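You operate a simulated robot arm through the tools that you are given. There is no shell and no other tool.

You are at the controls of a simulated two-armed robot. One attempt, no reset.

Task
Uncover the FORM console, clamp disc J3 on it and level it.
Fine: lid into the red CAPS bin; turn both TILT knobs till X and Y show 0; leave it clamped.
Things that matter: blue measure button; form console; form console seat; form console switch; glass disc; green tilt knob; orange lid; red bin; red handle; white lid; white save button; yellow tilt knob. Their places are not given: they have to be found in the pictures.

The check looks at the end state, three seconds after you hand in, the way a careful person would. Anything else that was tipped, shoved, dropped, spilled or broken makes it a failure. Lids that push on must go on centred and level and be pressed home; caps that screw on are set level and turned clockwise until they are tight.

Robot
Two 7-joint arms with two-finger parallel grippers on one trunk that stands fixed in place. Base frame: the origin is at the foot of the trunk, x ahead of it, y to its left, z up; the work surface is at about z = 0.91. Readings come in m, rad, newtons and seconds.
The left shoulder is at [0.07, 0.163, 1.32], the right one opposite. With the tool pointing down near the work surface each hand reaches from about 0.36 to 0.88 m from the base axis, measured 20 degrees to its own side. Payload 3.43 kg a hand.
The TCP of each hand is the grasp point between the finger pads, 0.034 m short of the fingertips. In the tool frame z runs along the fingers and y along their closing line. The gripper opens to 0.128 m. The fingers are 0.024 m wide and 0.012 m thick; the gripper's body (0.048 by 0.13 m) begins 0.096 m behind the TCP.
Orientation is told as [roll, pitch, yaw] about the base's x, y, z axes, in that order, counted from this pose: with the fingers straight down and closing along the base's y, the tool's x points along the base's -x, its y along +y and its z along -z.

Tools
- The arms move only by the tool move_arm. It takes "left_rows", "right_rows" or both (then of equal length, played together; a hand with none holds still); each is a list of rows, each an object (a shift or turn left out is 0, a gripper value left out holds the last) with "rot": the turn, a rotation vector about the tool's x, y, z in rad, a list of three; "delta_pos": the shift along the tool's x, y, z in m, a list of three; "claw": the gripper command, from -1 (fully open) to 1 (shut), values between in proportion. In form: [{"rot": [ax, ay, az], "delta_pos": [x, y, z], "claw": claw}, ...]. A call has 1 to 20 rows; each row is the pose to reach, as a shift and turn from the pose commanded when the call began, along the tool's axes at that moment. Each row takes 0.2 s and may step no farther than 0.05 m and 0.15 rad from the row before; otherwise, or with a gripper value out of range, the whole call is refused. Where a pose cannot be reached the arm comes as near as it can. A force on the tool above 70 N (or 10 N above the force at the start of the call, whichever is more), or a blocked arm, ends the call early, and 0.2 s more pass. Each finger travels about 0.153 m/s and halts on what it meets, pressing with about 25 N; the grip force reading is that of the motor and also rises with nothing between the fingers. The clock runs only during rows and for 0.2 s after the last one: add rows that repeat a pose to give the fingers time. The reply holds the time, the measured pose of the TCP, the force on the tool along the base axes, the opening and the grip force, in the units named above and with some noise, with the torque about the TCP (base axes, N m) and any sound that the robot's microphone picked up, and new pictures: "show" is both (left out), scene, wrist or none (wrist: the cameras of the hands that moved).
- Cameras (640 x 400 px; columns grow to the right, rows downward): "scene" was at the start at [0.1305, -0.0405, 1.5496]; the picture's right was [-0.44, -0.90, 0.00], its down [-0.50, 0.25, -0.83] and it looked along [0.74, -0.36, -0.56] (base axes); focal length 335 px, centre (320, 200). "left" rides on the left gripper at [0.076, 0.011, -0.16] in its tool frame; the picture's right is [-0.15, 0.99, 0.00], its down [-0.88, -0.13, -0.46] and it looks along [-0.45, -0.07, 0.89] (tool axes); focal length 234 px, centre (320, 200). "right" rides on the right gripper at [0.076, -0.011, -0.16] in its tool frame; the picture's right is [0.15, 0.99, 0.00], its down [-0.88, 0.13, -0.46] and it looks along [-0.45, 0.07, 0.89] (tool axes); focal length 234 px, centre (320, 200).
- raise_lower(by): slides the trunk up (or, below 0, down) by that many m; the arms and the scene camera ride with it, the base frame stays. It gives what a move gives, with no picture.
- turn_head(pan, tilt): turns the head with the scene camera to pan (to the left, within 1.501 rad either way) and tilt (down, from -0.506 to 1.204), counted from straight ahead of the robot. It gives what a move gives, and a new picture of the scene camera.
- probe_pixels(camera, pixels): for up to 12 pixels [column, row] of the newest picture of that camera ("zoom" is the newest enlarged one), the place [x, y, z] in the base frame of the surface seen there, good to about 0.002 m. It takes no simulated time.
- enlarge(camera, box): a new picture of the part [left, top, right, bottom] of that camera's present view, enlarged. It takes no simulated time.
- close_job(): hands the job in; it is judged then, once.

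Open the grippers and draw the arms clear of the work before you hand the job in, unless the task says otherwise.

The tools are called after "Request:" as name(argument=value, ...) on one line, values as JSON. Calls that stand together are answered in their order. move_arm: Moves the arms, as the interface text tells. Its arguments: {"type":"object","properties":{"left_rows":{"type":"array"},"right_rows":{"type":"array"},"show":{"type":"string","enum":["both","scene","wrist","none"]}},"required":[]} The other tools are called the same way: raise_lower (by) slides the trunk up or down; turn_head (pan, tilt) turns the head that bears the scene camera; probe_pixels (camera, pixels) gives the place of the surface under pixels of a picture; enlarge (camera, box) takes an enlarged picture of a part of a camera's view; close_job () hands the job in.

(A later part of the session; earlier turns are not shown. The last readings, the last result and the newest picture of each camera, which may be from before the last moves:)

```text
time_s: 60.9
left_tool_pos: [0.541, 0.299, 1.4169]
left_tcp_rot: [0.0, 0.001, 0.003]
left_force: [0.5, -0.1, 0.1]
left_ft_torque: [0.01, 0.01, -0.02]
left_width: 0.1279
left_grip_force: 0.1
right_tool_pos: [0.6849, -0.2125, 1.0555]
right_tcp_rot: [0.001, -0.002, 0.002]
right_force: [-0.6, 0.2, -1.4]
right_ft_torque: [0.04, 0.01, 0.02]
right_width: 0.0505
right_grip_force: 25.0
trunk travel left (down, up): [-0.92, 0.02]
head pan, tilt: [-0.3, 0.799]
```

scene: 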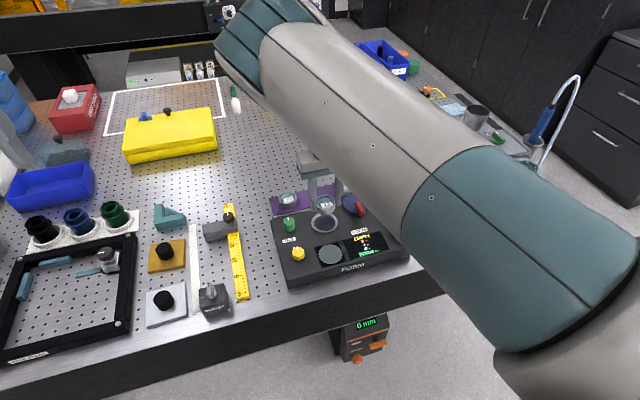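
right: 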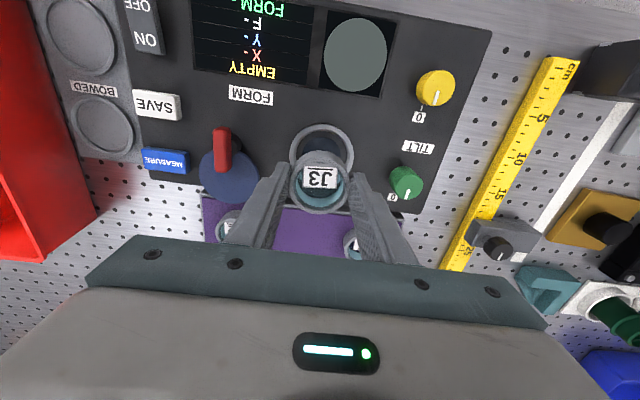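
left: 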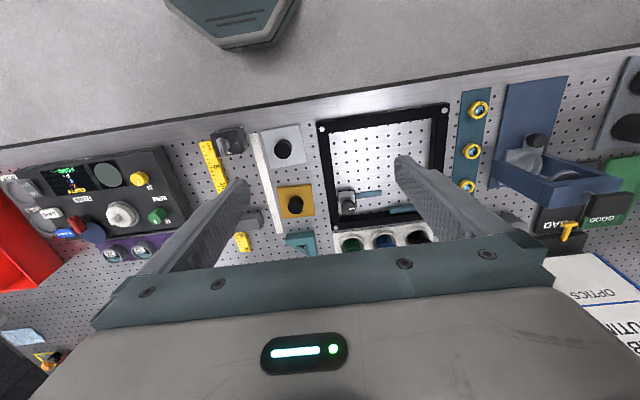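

The disc hovers over the seat. I enlarge both views to check the disc's underside height and alignment.

Request:
enlarge(camera="scene", box=[280, 160, 380, 250])

Request:
enlarge(camera="right", box=[270, 110, 370, 230])

```text
4.44 times, centred on (330, 205) of scene
```

zoom: 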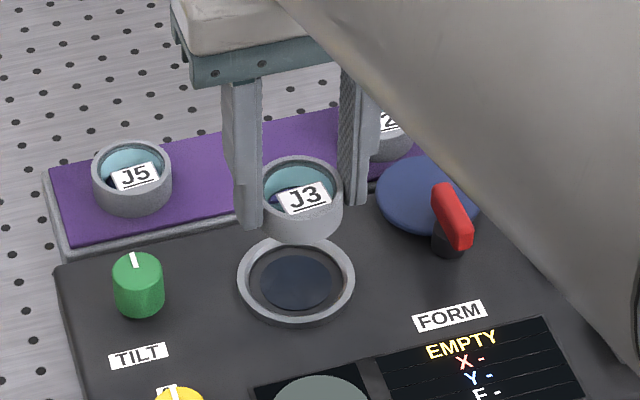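

```text
3.33 times, centred on (320, 170) of right
```

zoom: 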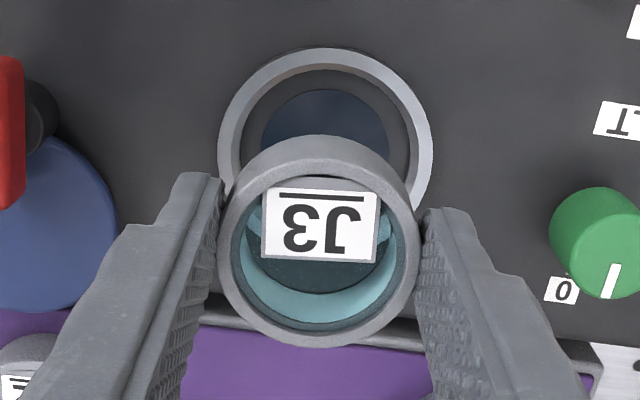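

The fingertips look almost level with the disc's underside. I probe the disc's lower edge, rim and the fingertips to see how much clearance there is for the 5 mm seat ring.

Request:
probe_pixels(camera="scene", pixels=[[324, 212], [324, 213], [322, 211], [327, 210], [323, 207], [318, 206], [324, 214], [311, 211], [312, 209]])

Request:
enlarge(camera="scene", box=[300, 185, 350, 225])

```text
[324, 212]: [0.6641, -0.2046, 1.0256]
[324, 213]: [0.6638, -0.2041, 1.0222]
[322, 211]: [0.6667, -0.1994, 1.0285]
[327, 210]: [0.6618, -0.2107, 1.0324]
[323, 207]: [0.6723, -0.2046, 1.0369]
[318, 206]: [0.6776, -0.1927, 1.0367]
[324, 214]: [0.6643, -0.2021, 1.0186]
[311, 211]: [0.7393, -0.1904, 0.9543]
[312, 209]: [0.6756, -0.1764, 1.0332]
```

```text
10.00 times, centred on (325, 205) of scene
```

zoom: 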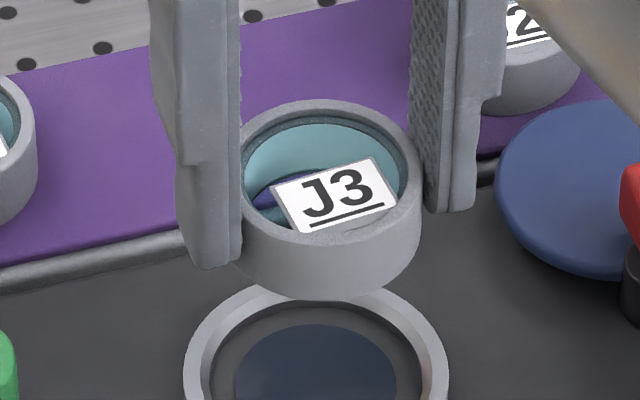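

I probe along this sharper zoom: rim edge, lower edge and both fingertips.

Request:
probe_pixels(camera="zoom", pixels=[[325, 240], [325, 260], [325, 280], [325, 288], [325, 294], [300, 290], [350, 288], [210, 255], [210, 264], [450, 200], [450, 208], [250, 180]])

```text
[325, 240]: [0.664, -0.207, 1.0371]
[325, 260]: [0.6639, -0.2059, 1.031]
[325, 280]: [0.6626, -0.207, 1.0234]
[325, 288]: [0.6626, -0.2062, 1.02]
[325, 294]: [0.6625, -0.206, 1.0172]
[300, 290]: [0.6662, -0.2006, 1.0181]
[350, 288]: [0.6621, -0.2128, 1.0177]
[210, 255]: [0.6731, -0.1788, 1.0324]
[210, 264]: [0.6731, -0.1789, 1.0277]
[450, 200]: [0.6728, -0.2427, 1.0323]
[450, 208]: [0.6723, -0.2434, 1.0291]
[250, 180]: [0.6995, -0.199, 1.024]
```

The disc is about 22 mm high with its underside about 38 mm below the TCP, so it should seat at TCP z≈0.995 with the fingertips just clear of the seat ring. I lower to z≈1.005 first.

Request:
move_arm(right_rows=[{"delta_pos": [0.0006, 0.0007, 0.02]}, {"delta_pos": [0.0006, 0.0007, 0.036]}, {"delta_pos": [0.0006, 0.0007, 0.048]}])

Request:
enlarge(camera="scene", box=[295, 190, 355, 240])

Request:
enlarge(camera="right", box=[270, 130, 370, 220])

```text
time_s: 61.7
left_tool_pos: [0.5426, 0.2989, 1.4169]
left_tcp_rot: [0.0, -0.001, -0.001]
left_force: [0.3, -0.9, 0.1]
left_ft_torque: [0.0, 0.01, -0.01]
left_width: 0.128
left_grip_force: 0.1
right_tool_pos: [0.6836, -0.2114, 1.0064]
right_tcp_rot: [0.001, 0.0, -0.001]
right_force: [0.5, -0.8, -1.6]
right_ft_torque: [-0.02, 0.0, 0.03]
right_width: 0.0506
right_grip_force: 25.0
trunk travel left (down, up): [-0.92, 0.02]
head pan, tilt: [-0.3, 0.799]
```

scene: 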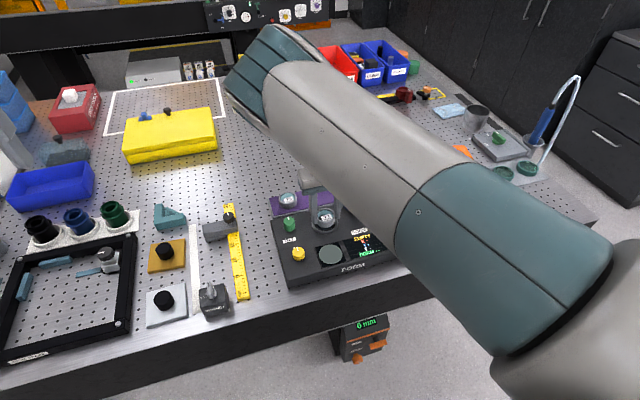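
right: 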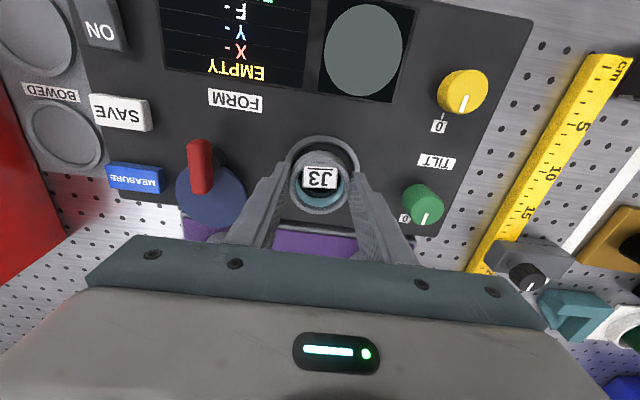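

```text
8.00 times, centred on (325, 215) of scene
```

zoom: 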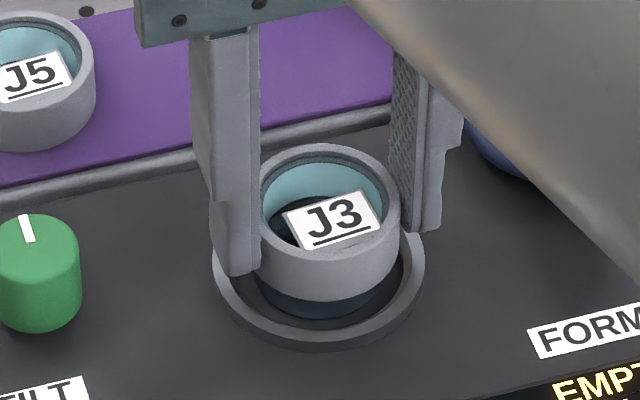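

```text
4.44 times, centred on (320, 175) of right
```

zoom: 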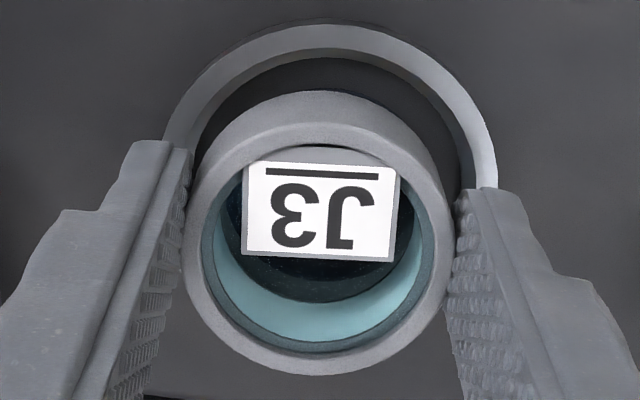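

The disc is centred above the recess. I lower in small steps until contact shows in the force.

Request:
move_arm(right_rows=[{"delta_pos": [0, 0, 0.004]}, {"delta_pos": [0, 0, 0.007]}, {"delta_pos": [0, 0, 0.009]}, {"delta_pos": [0, 0, 0.011]}, {"delta_pos": [0, 0, 0.0125]}], show="wrist")

Request:
enlarge(camera="scene", box=[295, 190, 355, 240])

```text
time_s: 62.9
left_tool_pos: [0.5412, 0.2991, 1.4165]
left_tcp_rot: [0.0, 0.001, 0.0]
left_force: [0.4, -0.5, 0.3]
left_ft_torque: [0.01, -0.01, 0.02]
left_width: 0.128
left_grip_force: 0.0
right_tool_pos: [0.683, -0.2117, 0.9953]
right_tcp_rot: [0.0, -0.002, -0.001]
right_force: [-0.3, 0.4, 3.4]
right_ft_torque: [0.1, 0.11, -0.02]
right_width: 0.0504
right_grip_force: 24.9
trunk travel left (down, up): [-0.92, 0.02]
head pan, tilt: [-0.3, 0.799]
```

right: 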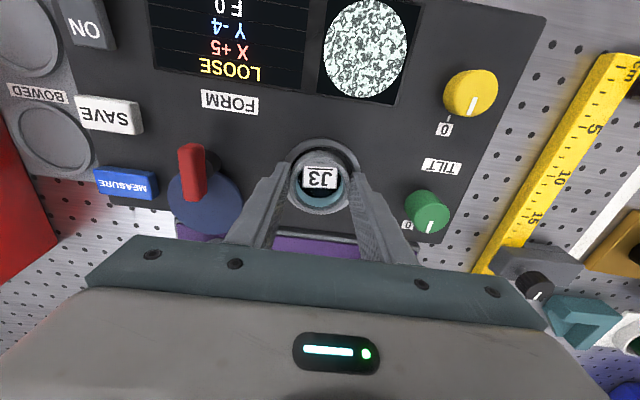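

```text
8.00 times, centred on (325, 215) of scene
```

zoom: 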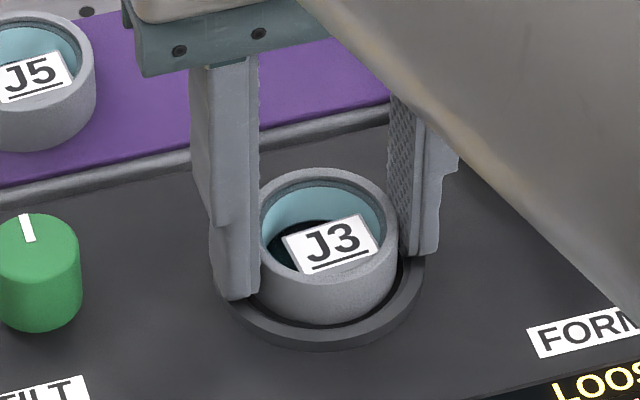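

The console now reads LOOSE, X +5, Y -4, F 0, and a light contact of 3.4 N shows the disc is on its seat. I open the jaw to about 66 mm and rise straight up.

Request:
move_arm(right_rows=[{"claw": 0.1}, {"claw": -0.03}, {"claw": -0.03}, {"delta_pos": [0, 0, -0.02]}, {"delta_pos": [0, 0, -0.05]}, {"delta_pos": [0, 0, -0.08]}])

Request:
enlarge(camera="scene", box=[275, 180, 385, 270])

Request:
enlarge(camera="right", box=[100, 0, 500, 250])

```text
time_s: 64.3
left_tool_pos: [0.541, 0.2999, 1.4171]
left_tcp_rot: [-0.001, 0.0, 0.001]
left_force: [-1.3, 0.1, -0.3]
left_ft_torque: [0.02, -0.01, 0.01]
left_width: 0.1281
left_grip_force: 0.0
right_tool_pos: [0.6852, -0.2134, 1.0752]
right_tcp_rot: [0.002, -0.001, 0.001]
right_force: [-0.5, 0.4, 0.5]
right_ft_torque: [-0.03, 0.0, 0.01]
right_width: 0.0658
right_grip_force: 0.0
trunk travel left (down, up): [-0.92, 0.02]
head pan, tilt: [-0.3, 0.799]
```

scene: 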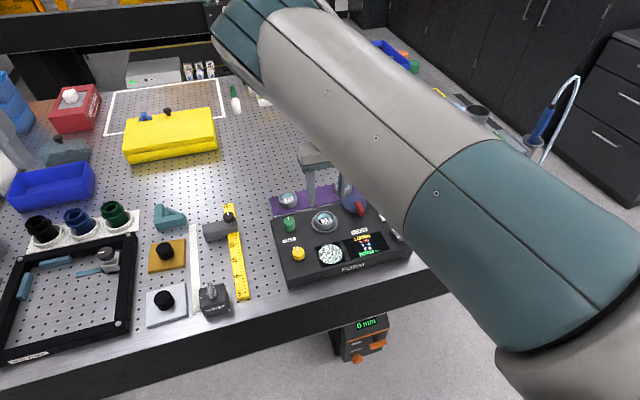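
right: 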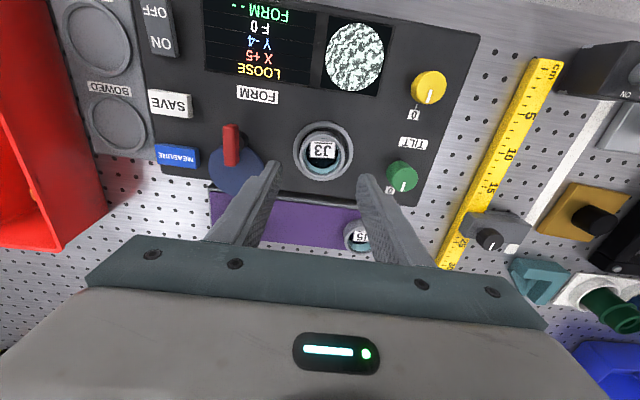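

```text
4.44 times, centred on (330, 225) of scene
```

zoom: 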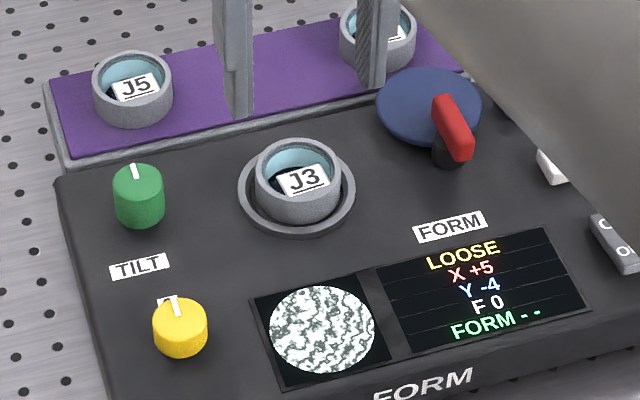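

```text
1.60 times, centred on (300, 125) of right
```

zoom: 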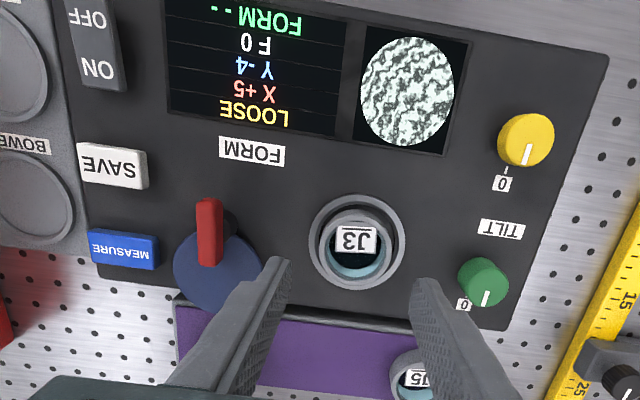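

The disc sits centred in the seat and the display shows LOOSE. Next is the clamp: I move the hand over the red handle around (0.683, -0.309) with a narrower jaw to see it closely.

Request:
move_arm(right_rows=[{"delta_pos": [0.001, -0.03, 0.0], "claw": 0.375}, {"delta_pos": [0.002, -0.06, 0.0]}, {"delta_pos": [0.002, -0.09, 0.0]}, {"delta_pos": [0.002, -0.0956, 0.0]}])

Request:
enlarge(camera="right", box=[270, 100, 390, 210])

```text
time_s: 65.3
left_tool_pos: [0.5424, 0.2982, 1.4155]
left_tcp_rot: [-0.001, -0.001, 0.001]
left_force: [-0.4, -0.1, 0.0]
left_ft_torque: [-0.02, 0.02, 0.01]
left_width: 0.1282
left_grip_force: 0.2
right_tool_pos: [0.6809, -0.3071, 1.0758]
right_tcp_rot: [0.001, -0.001, 0.0]
right_force: [0.0, -0.2, 0.6]
right_ft_torque: [0.0, 0.03, -0.02]
right_width: 0.0399
right_grip_force: 0.0
trunk travel left (down, up): [-0.92, 0.02]
head pan, tilt: [-0.3, 0.799]
```

scene: 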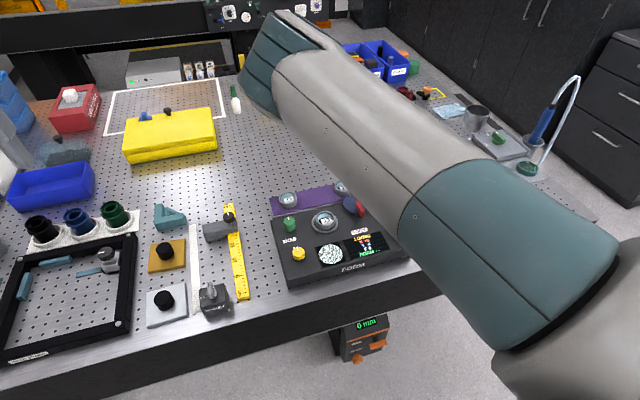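
right: 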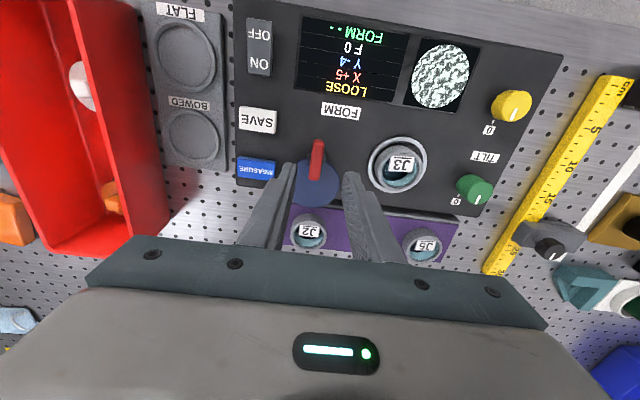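

```text
3.64 times, centred on (330, 155) of right
```

zoom: 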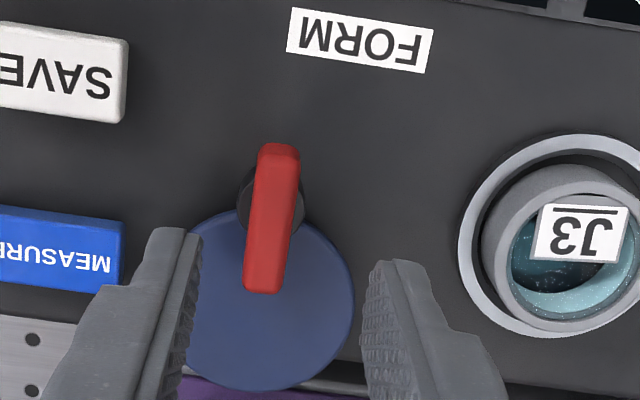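

The bar lies along base x. I probe its top face, ends and the post to fix the pivot.

Request:
probe_pixels(camera="zoom", pixels=[[280, 165], [272, 225], [264, 280], [282, 150], [261, 290], [290, 220], [253, 220], [245, 205], [302, 205], [270, 350], [200, 300], [340, 300]])

```text
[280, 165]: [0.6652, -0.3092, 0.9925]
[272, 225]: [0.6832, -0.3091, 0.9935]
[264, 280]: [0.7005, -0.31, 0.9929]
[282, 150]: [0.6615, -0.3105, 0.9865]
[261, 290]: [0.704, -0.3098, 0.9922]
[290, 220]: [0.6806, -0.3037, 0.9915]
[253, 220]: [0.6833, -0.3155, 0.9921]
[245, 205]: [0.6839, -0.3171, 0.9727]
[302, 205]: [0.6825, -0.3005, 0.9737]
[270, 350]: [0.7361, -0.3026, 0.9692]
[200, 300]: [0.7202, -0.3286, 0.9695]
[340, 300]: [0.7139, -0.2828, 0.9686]
```

The bar's centre is (0.683, -0.3095), 12 mm thick, top z = 0.9935; the pivot post is under its middle. I descend to TCP z≈1.010 and close on it.

Request:
move_arm(right_rows=[{"delta_pos": [-0.002, -0.0021, 0.025]}, {"delta_pos": [-0.002, -0.0021, 0.05]}, {"delta_pos": [-0.002, -0.0021, 0.0655]}, {"delta_pos": [-0.002, -0.0021, 0.0655]}, {"delta_pos": [-0.002, -0.0021, 0.0655], "claw": 0.7}, {"delta_pos": [-0.002, -0.0021, 0.0655], "claw": 1.0}, {"delta_pos": [-0.002, -0.0021, 0.0655], "claw": 1.0}])

```text
time_s: 66.9
left_tool_pos: [0.5436, 0.2992, 1.4162]
left_tcp_rot: [0.001, 0.001, 0.0]
left_force: [0.5, 0.0, -0.1]
left_ft_torque: [-0.01, 0.02, 0.0]
left_width: 0.1282
left_grip_force: 0.0
right_tool_pos: [0.6828, -0.3099, 1.0087]
right_tcp_rot: [0.001, -0.001, 0.001]
right_force: [1.3, -4.6, -1.5]
right_ft_torque: [-0.19, 0.04, 0.02]
right_width: 0.0128
right_grip_force: 45.0
trunk travel left (down, up): [-0.92, 0.02]
head pan, tilt: [-0.3, 0.799]
```

scene: 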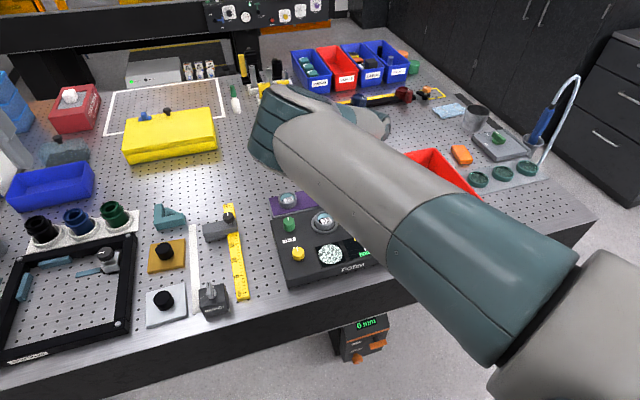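
right: 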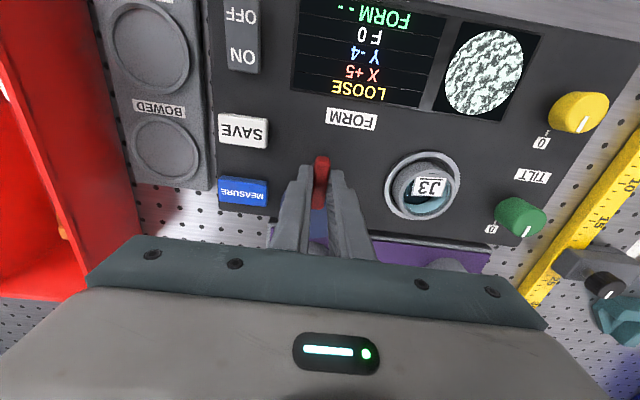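

The handle is held. I turn it counter-clockwise (plate toward the disc) by 0.3 rad first and read the torque.

Request:
move_arm(right_rows=[{"rot": [0, 0, -0.1]}, {"rot": [0, 0, -0.2]}, {"rot": [0, 0, -0.3]}])

```text
time_s: 67.7
left_tool_pos: [0.5435, 0.2973, 1.4173]
left_tcp_rot: [0.0, -0.003, 0.0]
left_force: [0.4, 0.0, -0.1]
left_ft_torque: [0.02, -0.02, 0.03]
left_width: 0.1281
left_grip_force: 0.0
right_tool_pos: [0.6828, -0.3106, 1.0084]
right_tcp_rot: [-0.001, 0.0, 0.302]
right_force: [1.1, -6.4, -3.9]
right_ft_torque: [0.07, -0.51, -0.03]
right_width: 0.0128
right_grip_force: 45.3
trunk travel left (down, up): [-0.92, 0.02]
head pan, tilt: [-0.3, 0.799]
```

scene: 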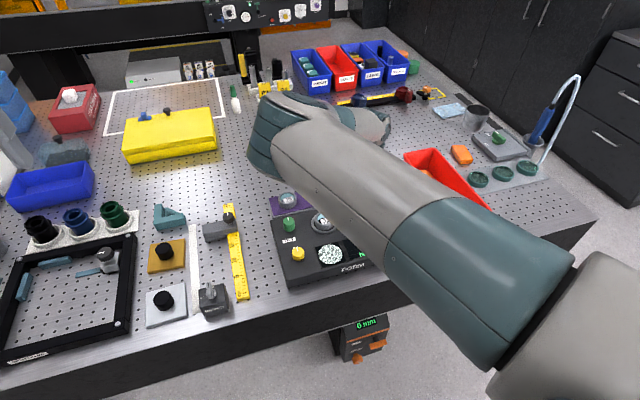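
right: 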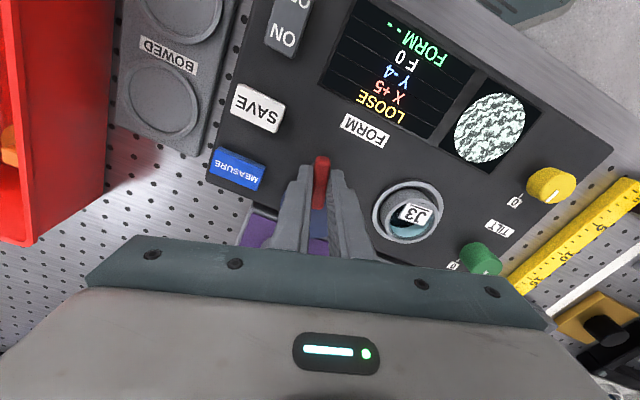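

The handle follows freely with almost no torque. I keep turning, another 0.6 rad, and watch the plate and display.

Request:
move_arm(right_rows=[{"rot": [0, 0, -0.12]}, {"rot": [0, 0, -0.24]}, {"rot": [0, 0, -0.36]}, {"rot": [0, 0, -0.48]}, {"rot": [0, 0, -0.6]}])

```text
time_s: 68.9
left_tool_pos: [0.5441, 0.2961, 1.4153]
left_tcp_rot: [-0.001, -0.001, 0.0]
left_force: [0.1, -0.3, 0.2]
left_ft_torque: [-0.02, -0.01, 0.03]
left_width: 0.1279
left_grip_force: 0.1
right_tool_pos: [0.683, -0.3116, 1.0077]
right_tcp_rot: [0.0, 0.001, 0.903]
right_force: [3.2, -8.5, -3.4]
right_ft_torque: [-0.65, 0.29, 0.01]
right_width: 0.0125
right_grip_force: 44.5
trunk travel left (down, up): [-0.92, 0.02]
head pan, tilt: [-0.3, 0.799]
```

scene: 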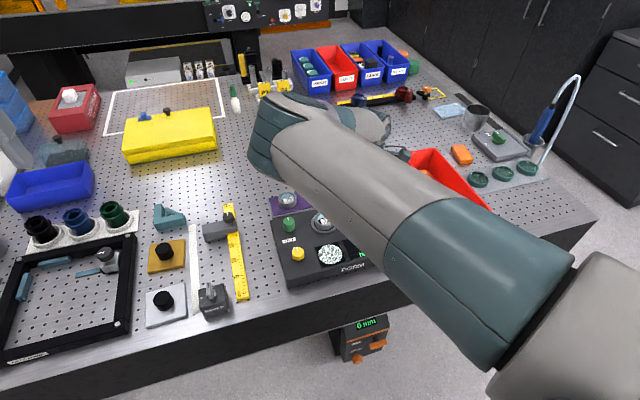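
right: 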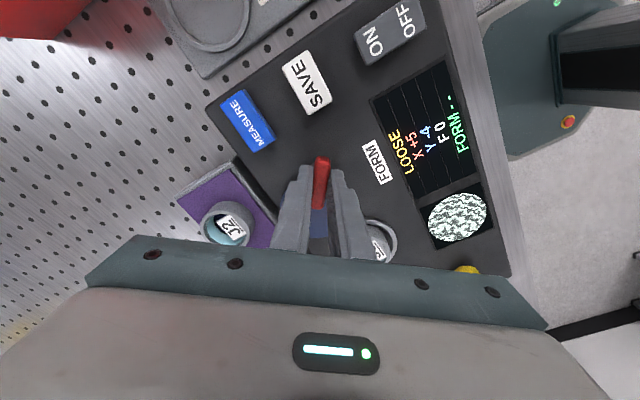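

The plate turns with the handle; a side load of about 9 N builds up from a small pivot offset. I ease the commanded position by about 1 mm and turn on toward 1.57 rad.

Request:
move_arm(right_rows=[{"delta_pos": [0.0006, -0.0011, 0], "rot": [0, 0, -0.12]}, {"delta_pos": [0.0006, -0.0011, 0], "rot": [0, 0, -0.24]}, {"delta_pos": [0.0006, -0.0011, 0], "rot": [0, 0, -0.36]}, {"delta_pos": [0.0006, -0.0011, 0], "rot": [0, 0, -0.48]}, {"delta_pos": [0.0006, -0.0011, 0], "rot": [0, 0, -0.57]}])

```text
time_s: 70.1
left_tool_pos: [0.5431, 0.2968, 1.4162]
left_tcp_rot: [-0.001, 0.0, 0.001]
left_force: [0.1, -0.2, 0.8]
left_ft_torque: [0.02, -0.01, 0.01]
left_width: 0.128
left_grip_force: 0.0
right_tool_pos: [0.6841, -0.3115, 1.0095]
right_tcp_rot: [-0.001, 0.001, 1.471]
right_force: [6.8, -7.7, 0.6]
right_ft_torque: [-0.25, -0.07, -0.04]
right_width: 0.0131
right_grip_force: 45.0
trunk travel left (down, up): [-0.92, 0.02]
head pan, tilt: [-0.3, 0.799]
```

scene: 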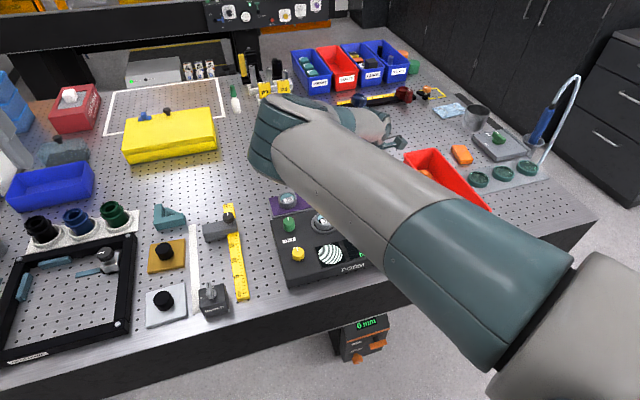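
right: 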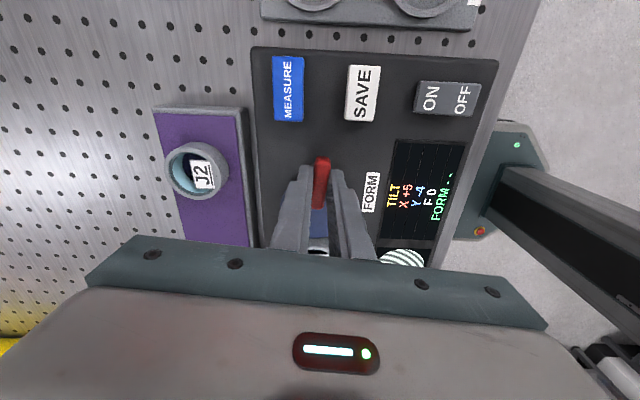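

The display changed from LOOSE to TILT and shows fringes, so the clamp has caught. I turn about 0.1 rad more to reach its end position and watch the torque.

Request:
move_arm(right_rows=[{"rot": [0, 0, -0.05]}, {"rot": [0, 0, -0.1]}], show="wrist")

```text
time_s: 70.7
left_tool_pos: [0.543, 0.2972, 1.4155]
left_tcp_rot: [0.0, -0.001, -0.001]
left_force: [-0.3, 0.1, -0.3]
left_ft_torque: [0.02, 0.01, -0.01]
left_width: 0.1282
left_grip_force: 0.1
right_tool_pos: [0.6844, -0.3125, 1.0092]
right_tcp_rot: [-0.002, 0.002, 1.57]
right_force: [10.9, -9.4, 2.9]
right_ft_torque: [0.1, -0.14, -0.05]
right_width: 0.0128
right_grip_force: 44.8
trunk travel left (down, up): [-0.92, 0.02]
head pan, tilt: [-0.3, 0.799]
```

right: 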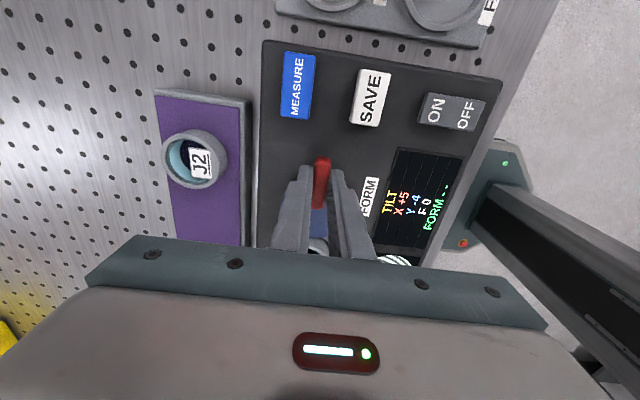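

Still TILT with X +5, Y -4, and no end-stop torque; the side force is from a small offset. I relieve it by about 1.5 mm, then open the jaw and rise.

Request:
move_arm(right_rows=[{"delta_pos": [0.0013, -0.0015, 0]}, {"delta_pos": [0.0013, -0.0015, 0]}, {"delta_pos": [0.0013, -0.0015, 0], "claw": 0.8}, {"delta_pos": [0.0013, -0.0015, 0], "claw": 0.375}, {"delta_pos": [0.0013, -0.0015, 0], "claw": 0.375}, {"delta_pos": [0.0013, -0.0015, -0.03]}, {"delta_pos": [0.0013, -0.0015, -0.07]}])

```text
time_s: 72.3
left_tool_pos: [0.5407, 0.2994, 1.4172]
left_tcp_rot: [0.001, -0.002, 0.001]
left_force: [0.4, -0.2, 0.0]
left_ft_torque: [-0.02, -0.01, 0.0]
left_width: 0.1281
left_grip_force: 0.0
right_tool_pos: [0.6839, -0.3111, 1.0801]
right_tcp_rot: [-0.001, 0.0, 1.572]
right_force: [-0.9, -0.5, 0.9]
right_ft_torque: [0.02, -0.03, 0.01]
right_width: 0.04
right_grip_force: 0.0
trunk travel left (down, up): [-0.92, 0.02]
head pan, tilt: [-0.3, 0.799]
```

scene: 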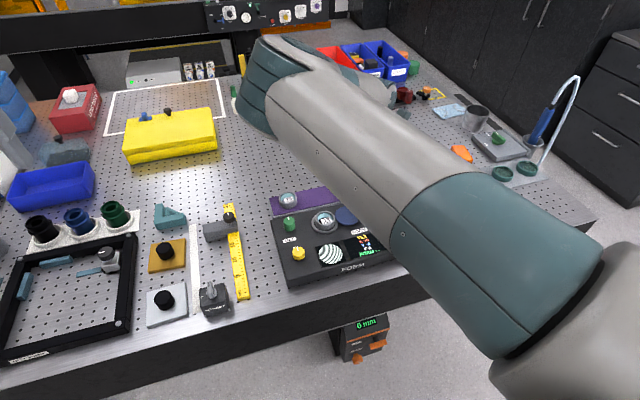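
right: 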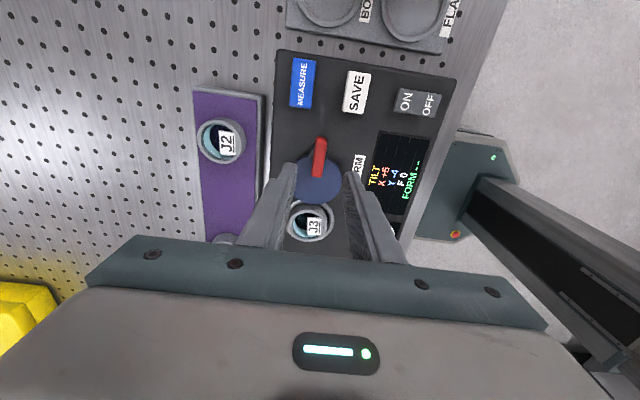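

I enlarge both views to check the clamp plate against the disc and the display.

Request:
enlarge(camera="scene", box=[270, 185, 390, 285])

Request:
enlarge(camera="right", box=[260, 110, 400, 250])

```text
4.00 times, centred on (330, 235) of scene
```

zoom: 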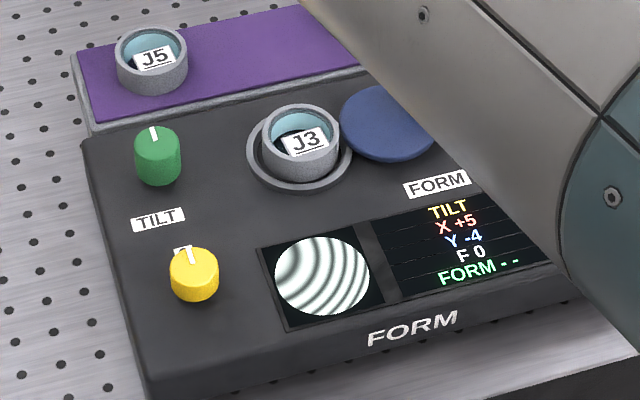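

```text
2.86 times, centred on (330, 180) of right
```

zoom: 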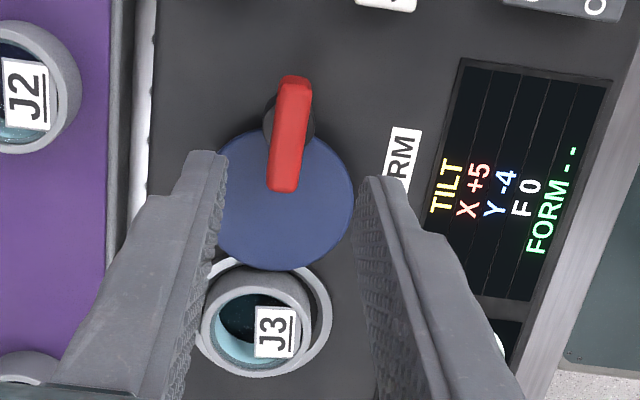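

The plate now presses the ring at J3's side, and the display reads TILT, X +5, Y -4. I bring the right arm up and away to the right so the left arm can work the knobs and the head camera sees the display.

Request:
move_arm(right_rows=[{"delta_pos": [0.0, 0.0, -0.04]}, {"delta_pos": [0.0, 0.0, -0.08]}, {"delta_pos": [0.03, 0.0, -0.11], "rot": [0, 0, 0.14]}, {"delta_pos": [0.06, 0.0, -0.14], "rot": [0, 0, 0.28]}, {"delta_pos": [0.09, 0.01, -0.17], "rot": [0, 0, 0.42]}, {"delta_pos": [0.12, 0.03, -0.2], "rot": [0, 0, 0.56]}, {"delta_pos": [0.15, 0.05, -0.22], "rot": [0, 0, 0.7]}, {"delta_pos": [0.18, 0.07, -0.24], "rot": [0, 0, 0.84]}, {"delta_pos": [0.2, 0.09, -0.25], "rot": [0, 0, 0.98]}, {"delta_pos": [0.22, 0.11, -0.25], "rot": [0, 0, 1.12]}, {"delta_pos": [0.24, 0.13, -0.25], "rot": [0, 0, 1.26]}, {"delta_pos": [0.26, 0.13, -0.25], "rot": [0, 0, 1.4]}, {"delta_pos": [0.28, 0.13, -0.25], "rot": [0, 0, 1.54]}], show="scene")

```text
time_s: 75.1
left_tool_pos: [0.5414, 0.2977, 1.4166]
left_tcp_rot: [0.002, 0.0, 0.002]
left_force: [0.9, -0.6, -0.7]
left_ft_torque: [0.02, 0.02, 0.01]
left_width: 0.1279
left_grip_force: 0.1
right_tool_pos: [0.5555, -0.5933, 1.3288]
right_tcp_rot: [0.002, -0.001, 0.029]
right_force: [0.3, -0.1, 0.4]
right_ft_torque: [0.0, -0.01, 0.01]
right_width: 0.04
right_grip_force: 0.1
trunk travel left (down, up): [-0.92, 0.02]
head pan, tilt: [-0.3, 0.799]
```

scene: 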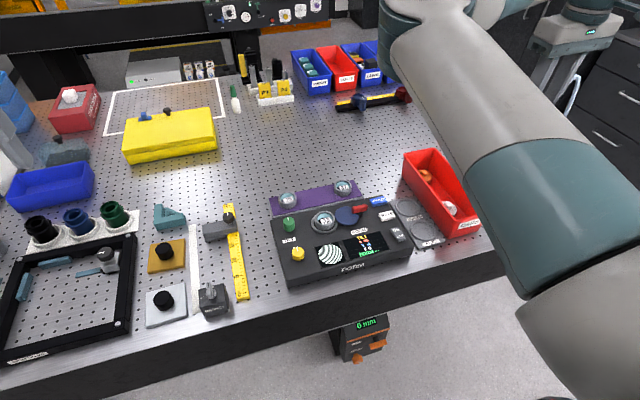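

The view is clear now. I enlarge the console to read the knobs, clamp and display.

Request:
enlarge(camera="scene", box=[265, 175, 420, 290])

Request:
enlarge(camera="scene", box=[275, 205, 325, 265])

```text
3.48 times, centred on (342, 232) of scene
```

zoom: 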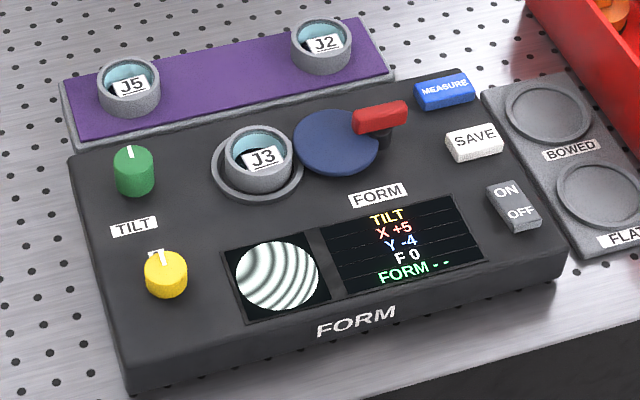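

```text
6.67 times, centred on (300, 235) of scene
```

zoom: 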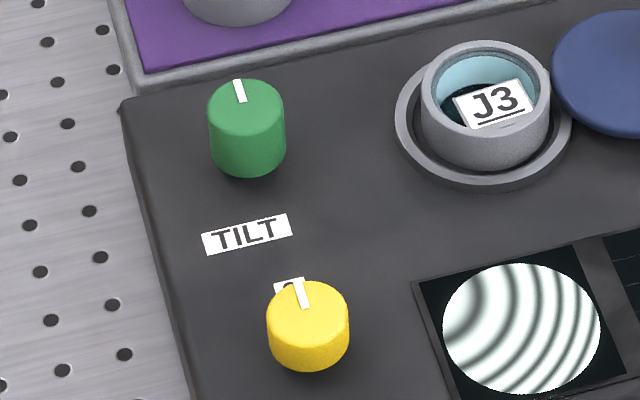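

I probe the knob tops and rims to get their centres and sizes.

Request:
probe_pixels(camera="zoom", pixels=[[247, 102], [212, 108], [281, 102], [247, 120], [240, 85], [308, 315], [271, 325], [344, 310], [312, 345], [300, 288], [247, 160], [308, 355]])

```text
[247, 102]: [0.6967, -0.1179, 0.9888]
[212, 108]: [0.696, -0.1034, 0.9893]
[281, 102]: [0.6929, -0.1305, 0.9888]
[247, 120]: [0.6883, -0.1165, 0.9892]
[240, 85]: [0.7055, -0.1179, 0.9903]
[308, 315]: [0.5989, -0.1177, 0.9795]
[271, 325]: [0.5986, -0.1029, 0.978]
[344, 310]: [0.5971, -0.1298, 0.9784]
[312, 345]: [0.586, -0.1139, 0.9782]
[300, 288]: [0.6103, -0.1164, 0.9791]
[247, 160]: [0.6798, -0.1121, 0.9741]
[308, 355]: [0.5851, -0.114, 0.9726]
```

The green knob's centre is about (0.694, -0.117), top 0.989; the yellow's about (0.598, -0.1165), top 0.979; both about 28 mm across. I bring the left hand over the yellow knob at z≈1.12 with the jaw at 50 mm.

Request:
move_arm(left_rows=[{"delta_pos": [-0.0052, -0.0377, 0.027], "claw": 0.22}, {"delta_pos": [-0.0104, -0.0754, 0.054]}, {"delta_pos": [-0.0156, -0.113, 0.081]}, {"delta_pos": [-0.0207, -0.1507, 0.108]}, {"delta_pos": [-0.026, -0.1884, 0.135]}, {"delta_pos": [-0.031, -0.226, 0.162]}, {"delta_pos": [-0.0363, -0.2637, 0.189]}, {"delta_pos": [-0.0415, -0.3014, 0.216]}, {"delta_pos": [-0.0466, -0.339, 0.243]}, {"delta_pos": [-0.052, -0.377, 0.27]}, {"delta_pos": [-0.057, -0.4144, 0.2965]}])

```text
time_s: 77.5
left_tool_pos: [0.6009, -0.1176, 1.1209]
left_tcp_rot: [0.001, 0.0, 0.002]
left_force: [0.2, -0.5, 0.1]
left_ft_torque: [0.02, 0.0, -0.01]
left_width: 0.0499
left_grip_force: 0.0
right_tool_pos: [0.5545, -0.5936, 1.3289]
right_tcp_rot: [0.002, 0.0, 0.028]
right_force: [-0.1, -0.7, 0.7]
right_ft_torque: [0.06, 0.02, 0.02]
right_width: 0.0398
right_grip_force: 0.1
trunk travel left (down, up): [-0.92, 0.02]
head pan, tilt: [-0.3, 0.799]
```

scene: 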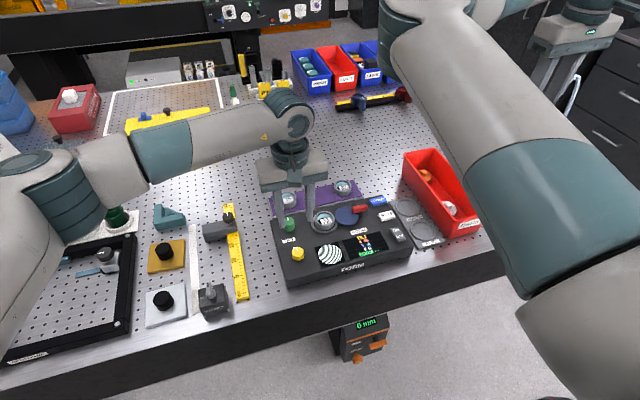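
left: 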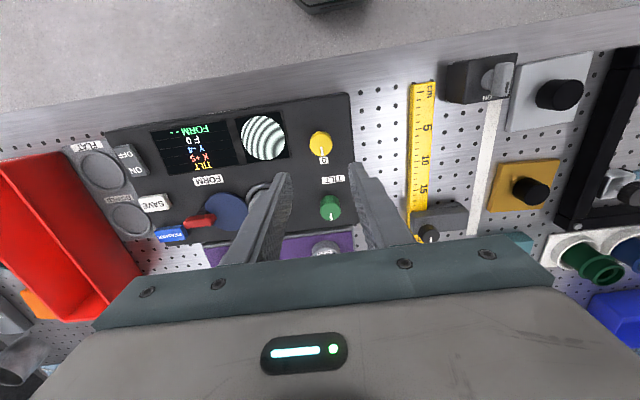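

The left hand is over the knobs, and the display stays in view. I enlarge the left view to fit the knob centres and see their pointers.

Request:
enlarge(camera="left", box=[285, 110, 365, 230])

Request:
enlarge(camera="left", box=[300, 122, 340, 162])

```text
3.33 times, centred on (325, 170) of left
```

zoom: 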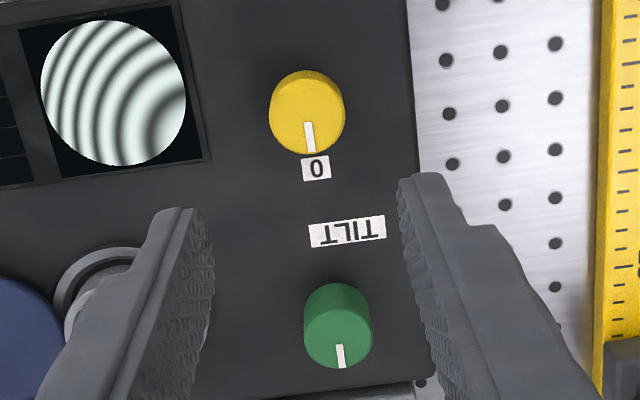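

```text
10.00 times, centred on (320, 142) of left
```

zoom: 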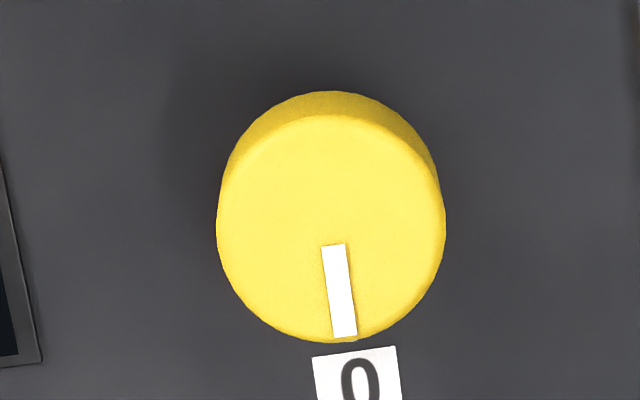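

I probe the yellow knob's top face edges in this zoom.

Request:
probe_pixels(camera="zoom", pixels=[[332, 228], [226, 228], [436, 228], [332, 125], [310, 330], [260, 160], [405, 295], [265, 305], [400, 155]])

Request:
probe_pixels(camera="left", pixels=[[327, 210], [317, 210], [337, 206], [325, 203], [330, 217], [329, 207]])

```text
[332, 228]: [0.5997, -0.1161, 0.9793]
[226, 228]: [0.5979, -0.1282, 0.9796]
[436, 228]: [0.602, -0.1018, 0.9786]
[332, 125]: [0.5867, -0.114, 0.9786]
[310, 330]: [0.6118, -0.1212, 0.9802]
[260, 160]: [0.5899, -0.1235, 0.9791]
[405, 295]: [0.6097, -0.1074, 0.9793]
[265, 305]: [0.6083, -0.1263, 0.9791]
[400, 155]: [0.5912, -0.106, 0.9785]
```

```text
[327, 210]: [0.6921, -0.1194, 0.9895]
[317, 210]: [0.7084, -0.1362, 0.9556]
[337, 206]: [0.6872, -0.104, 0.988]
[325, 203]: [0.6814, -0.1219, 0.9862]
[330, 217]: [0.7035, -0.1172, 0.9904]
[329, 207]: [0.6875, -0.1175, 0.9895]
```

The yellow knob's centre fits at (0.5998, -0.1155). I descend over it to TCP z≈0.998 with the jaw at 50 mm.

Request:
move_arm(left_rows=[{"delta_pos": [0.001, 0.002, 0.04]}, {"delta_pos": [0.001, 0.002, 0.08]}, {"delta_pos": [0.001, 0.002, 0.11]}, {"delta_pos": [0.001, 0.002, 0.123]}, {"delta_pos": [0.001, 0.002, 0.123]}])

```text
time_s: 78.7
left_tool_pos: [0.598, -0.1139, 0.9959]
left_tcp_rot: [0.0, 0.001, 0.0]
left_force: [0.5, -0.4, -0.3]
left_ft_torque: [0.02, -0.01, 0.0]
left_width: 0.0498
left_grip_force: 0.0
right_tool_pos: [0.5554, -0.5915, 1.33]
right_tcp_rot: [0.0, -0.001, 0.03]
right_force: [1.0, 0.4, -0.8]
right_ft_torque: [0.03, -0.04, 0.03]
right_width: 0.0398
right_grip_force: 0.1
trunk travel left (down, up): [-0.92, 0.02]
head pan, tilt: [-0.3, 0.799]
```

scene: 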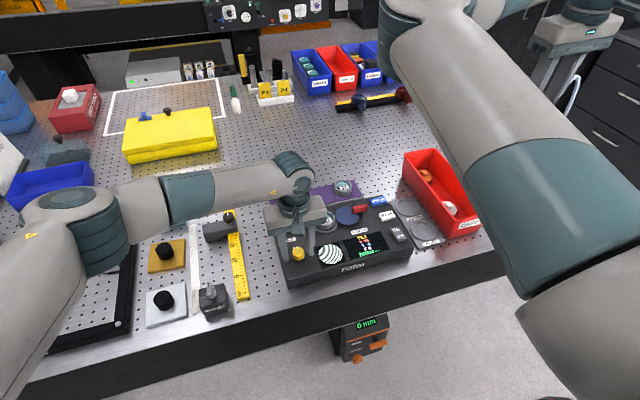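
left: 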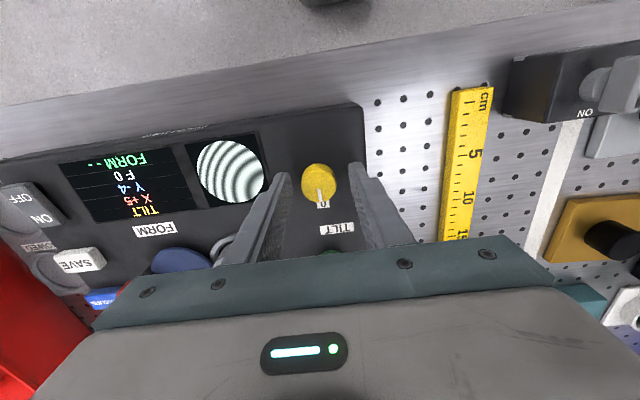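

The fingers straddle the yellow knob at left-camera (319, 183). I trim the position by about 2 mm and close on it.

Request:
move_arm(left_rows=[{"delta_pos": [-0.0015, -0.0014, -0.001]}, {"delta_pos": [-0.0015, -0.0014, -0.001]}, {"delta_pos": [-0.0015, -0.0014, -0.001], "claw": 0.45}, {"delta_pos": [-0.0015, -0.0014, -0.001], "claw": 0.8}, {"delta_pos": [-0.0015, -0.0014, -0.001], "claw": 0.8}], show="wrist")

```text
time_s: 79.9
left_tool_pos: [0.6, -0.1151, 0.9971]
left_tcp_rot: [0.0, 0.0, -0.002]
left_force: [1.9, -1.4, 0.2]
left_ft_torque: [-0.08, -0.06, -0.01]
left_width: 0.0294
left_grip_force: 44.9
right_tool_pos: [0.5548, -0.5908, 1.3299]
right_tcp_rot: [0.001, 0.0, 0.029]
right_force: [-0.4, -0.2, 0.0]
right_ft_torque: [-0.01, 0.04, 0.0]
right_width: 0.04
right_grip_force: 0.0
trunk travel left (down, up): [-0.92, 0.02]
head pan, tilt: [-0.3, 0.799]
```

left: 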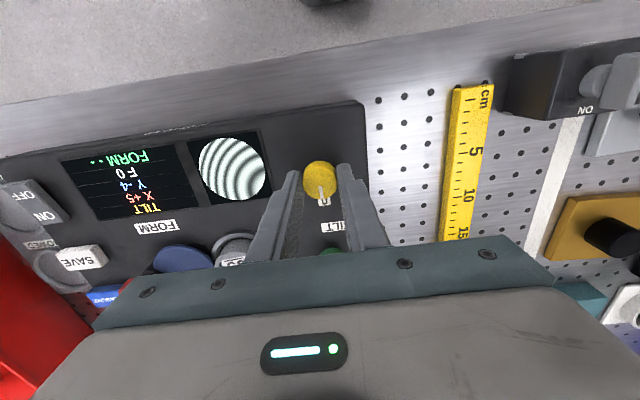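

The yellow knob is held at 29 mm with little side force. I turn it clockwise seen from above (tool +z) by 0.3 rad and read the display.

Request:
move_arm(left_rows=[{"rot": [0, 0, 0.1]}, {"rot": [0, 0, 0.2]}, {"rot": [0, 0, 0.3]}], show="both")

Request:
enlarge(camera="scene", box=[310, 215, 410, 275])

```text
time_s: 80.7
left_tool_pos: [0.6006, -0.1157, 0.9974]
left_tcp_rot: [-0.001, 0.0, -0.3]
left_force: [1.0, -1.4, 3.1]
left_ft_torque: [0.06, 0.13, 0.02]
left_width: 0.0296
left_grip_force: 44.8
right_tool_pos: [0.5549, -0.5915, 1.3305]
right_tcp_rot: [-0.001, -0.001, 0.031]
right_force: [0.9, -0.9, 0.3]
right_ft_torque: [0.02, 0.03, 0.02]
right_width: 0.04
right_grip_force: 0.0
trunk travel left (down, up): [-0.92, 0.02]
head pan, tilt: [-0.3, 0.799]
```

scene: 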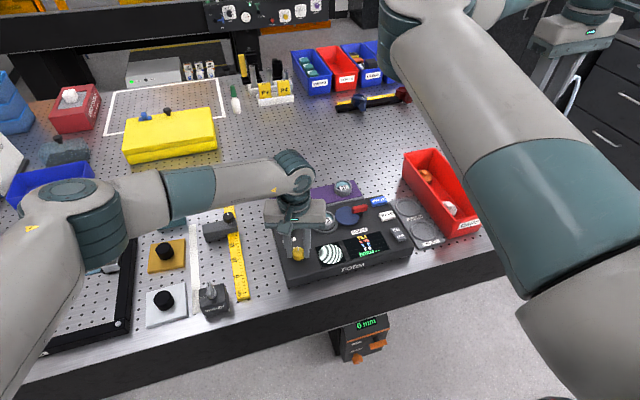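
left: 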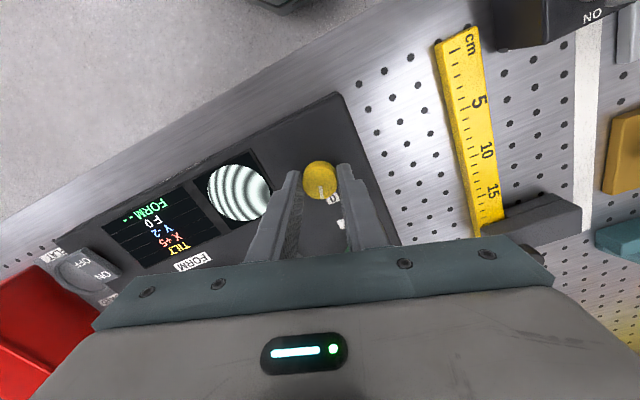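

```text
6.40 times, centred on (360, 245) of scene
```

zoom: 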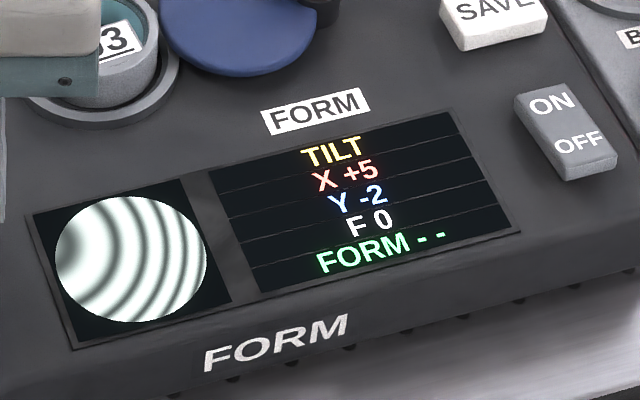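

Yellow drives Y: -4 became -2 after 0.3 rad clockwise. I turn another 0.24 rad in the same direction.

Request:
move_arm(left_rows=[{"rot": [0, 0, 0.08]}, {"rot": [0, 0, 0.16]}, {"rot": [0, 0, 0.24]}], show="scene")

Request:
enlarge(camera="scene", box=[310, 215, 410, 275])

```text
time_s: 81.5
left_tool_pos: [0.6004, -0.1155, 0.9973]
left_tcp_rot: [0.0, 0.0, -0.539]
left_force: [1.6, 0.7, 4.5]
left_ft_torque: [0.22, 0.17, 0.02]
left_width: 0.0292
left_grip_force: 44.8
right_tool_pos: [0.5544, -0.5897, 1.3293]
right_tcp_rot: [0.001, 0.0, 0.029]
right_force: [-0.6, 0.3, -0.9]
right_ft_torque: [0.0, -0.05, 0.0]
right_width: 0.0397
right_grip_force: 0.1
trunk travel left (down, up): [-0.92, 0.02]
head pan, tilt: [-0.3, 0.799]
```

scene: 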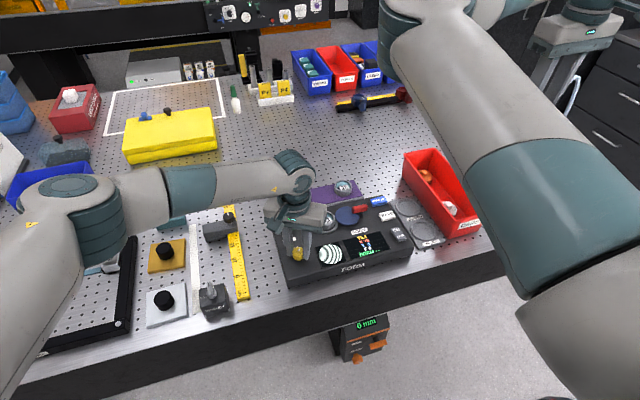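

```text
6.40 times, centred on (360, 245) of scene
```

zoom: 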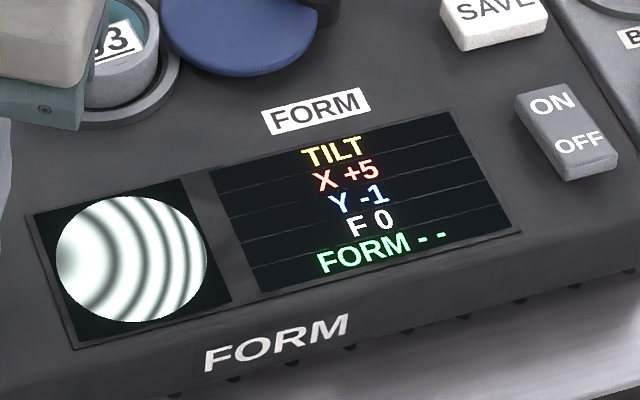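

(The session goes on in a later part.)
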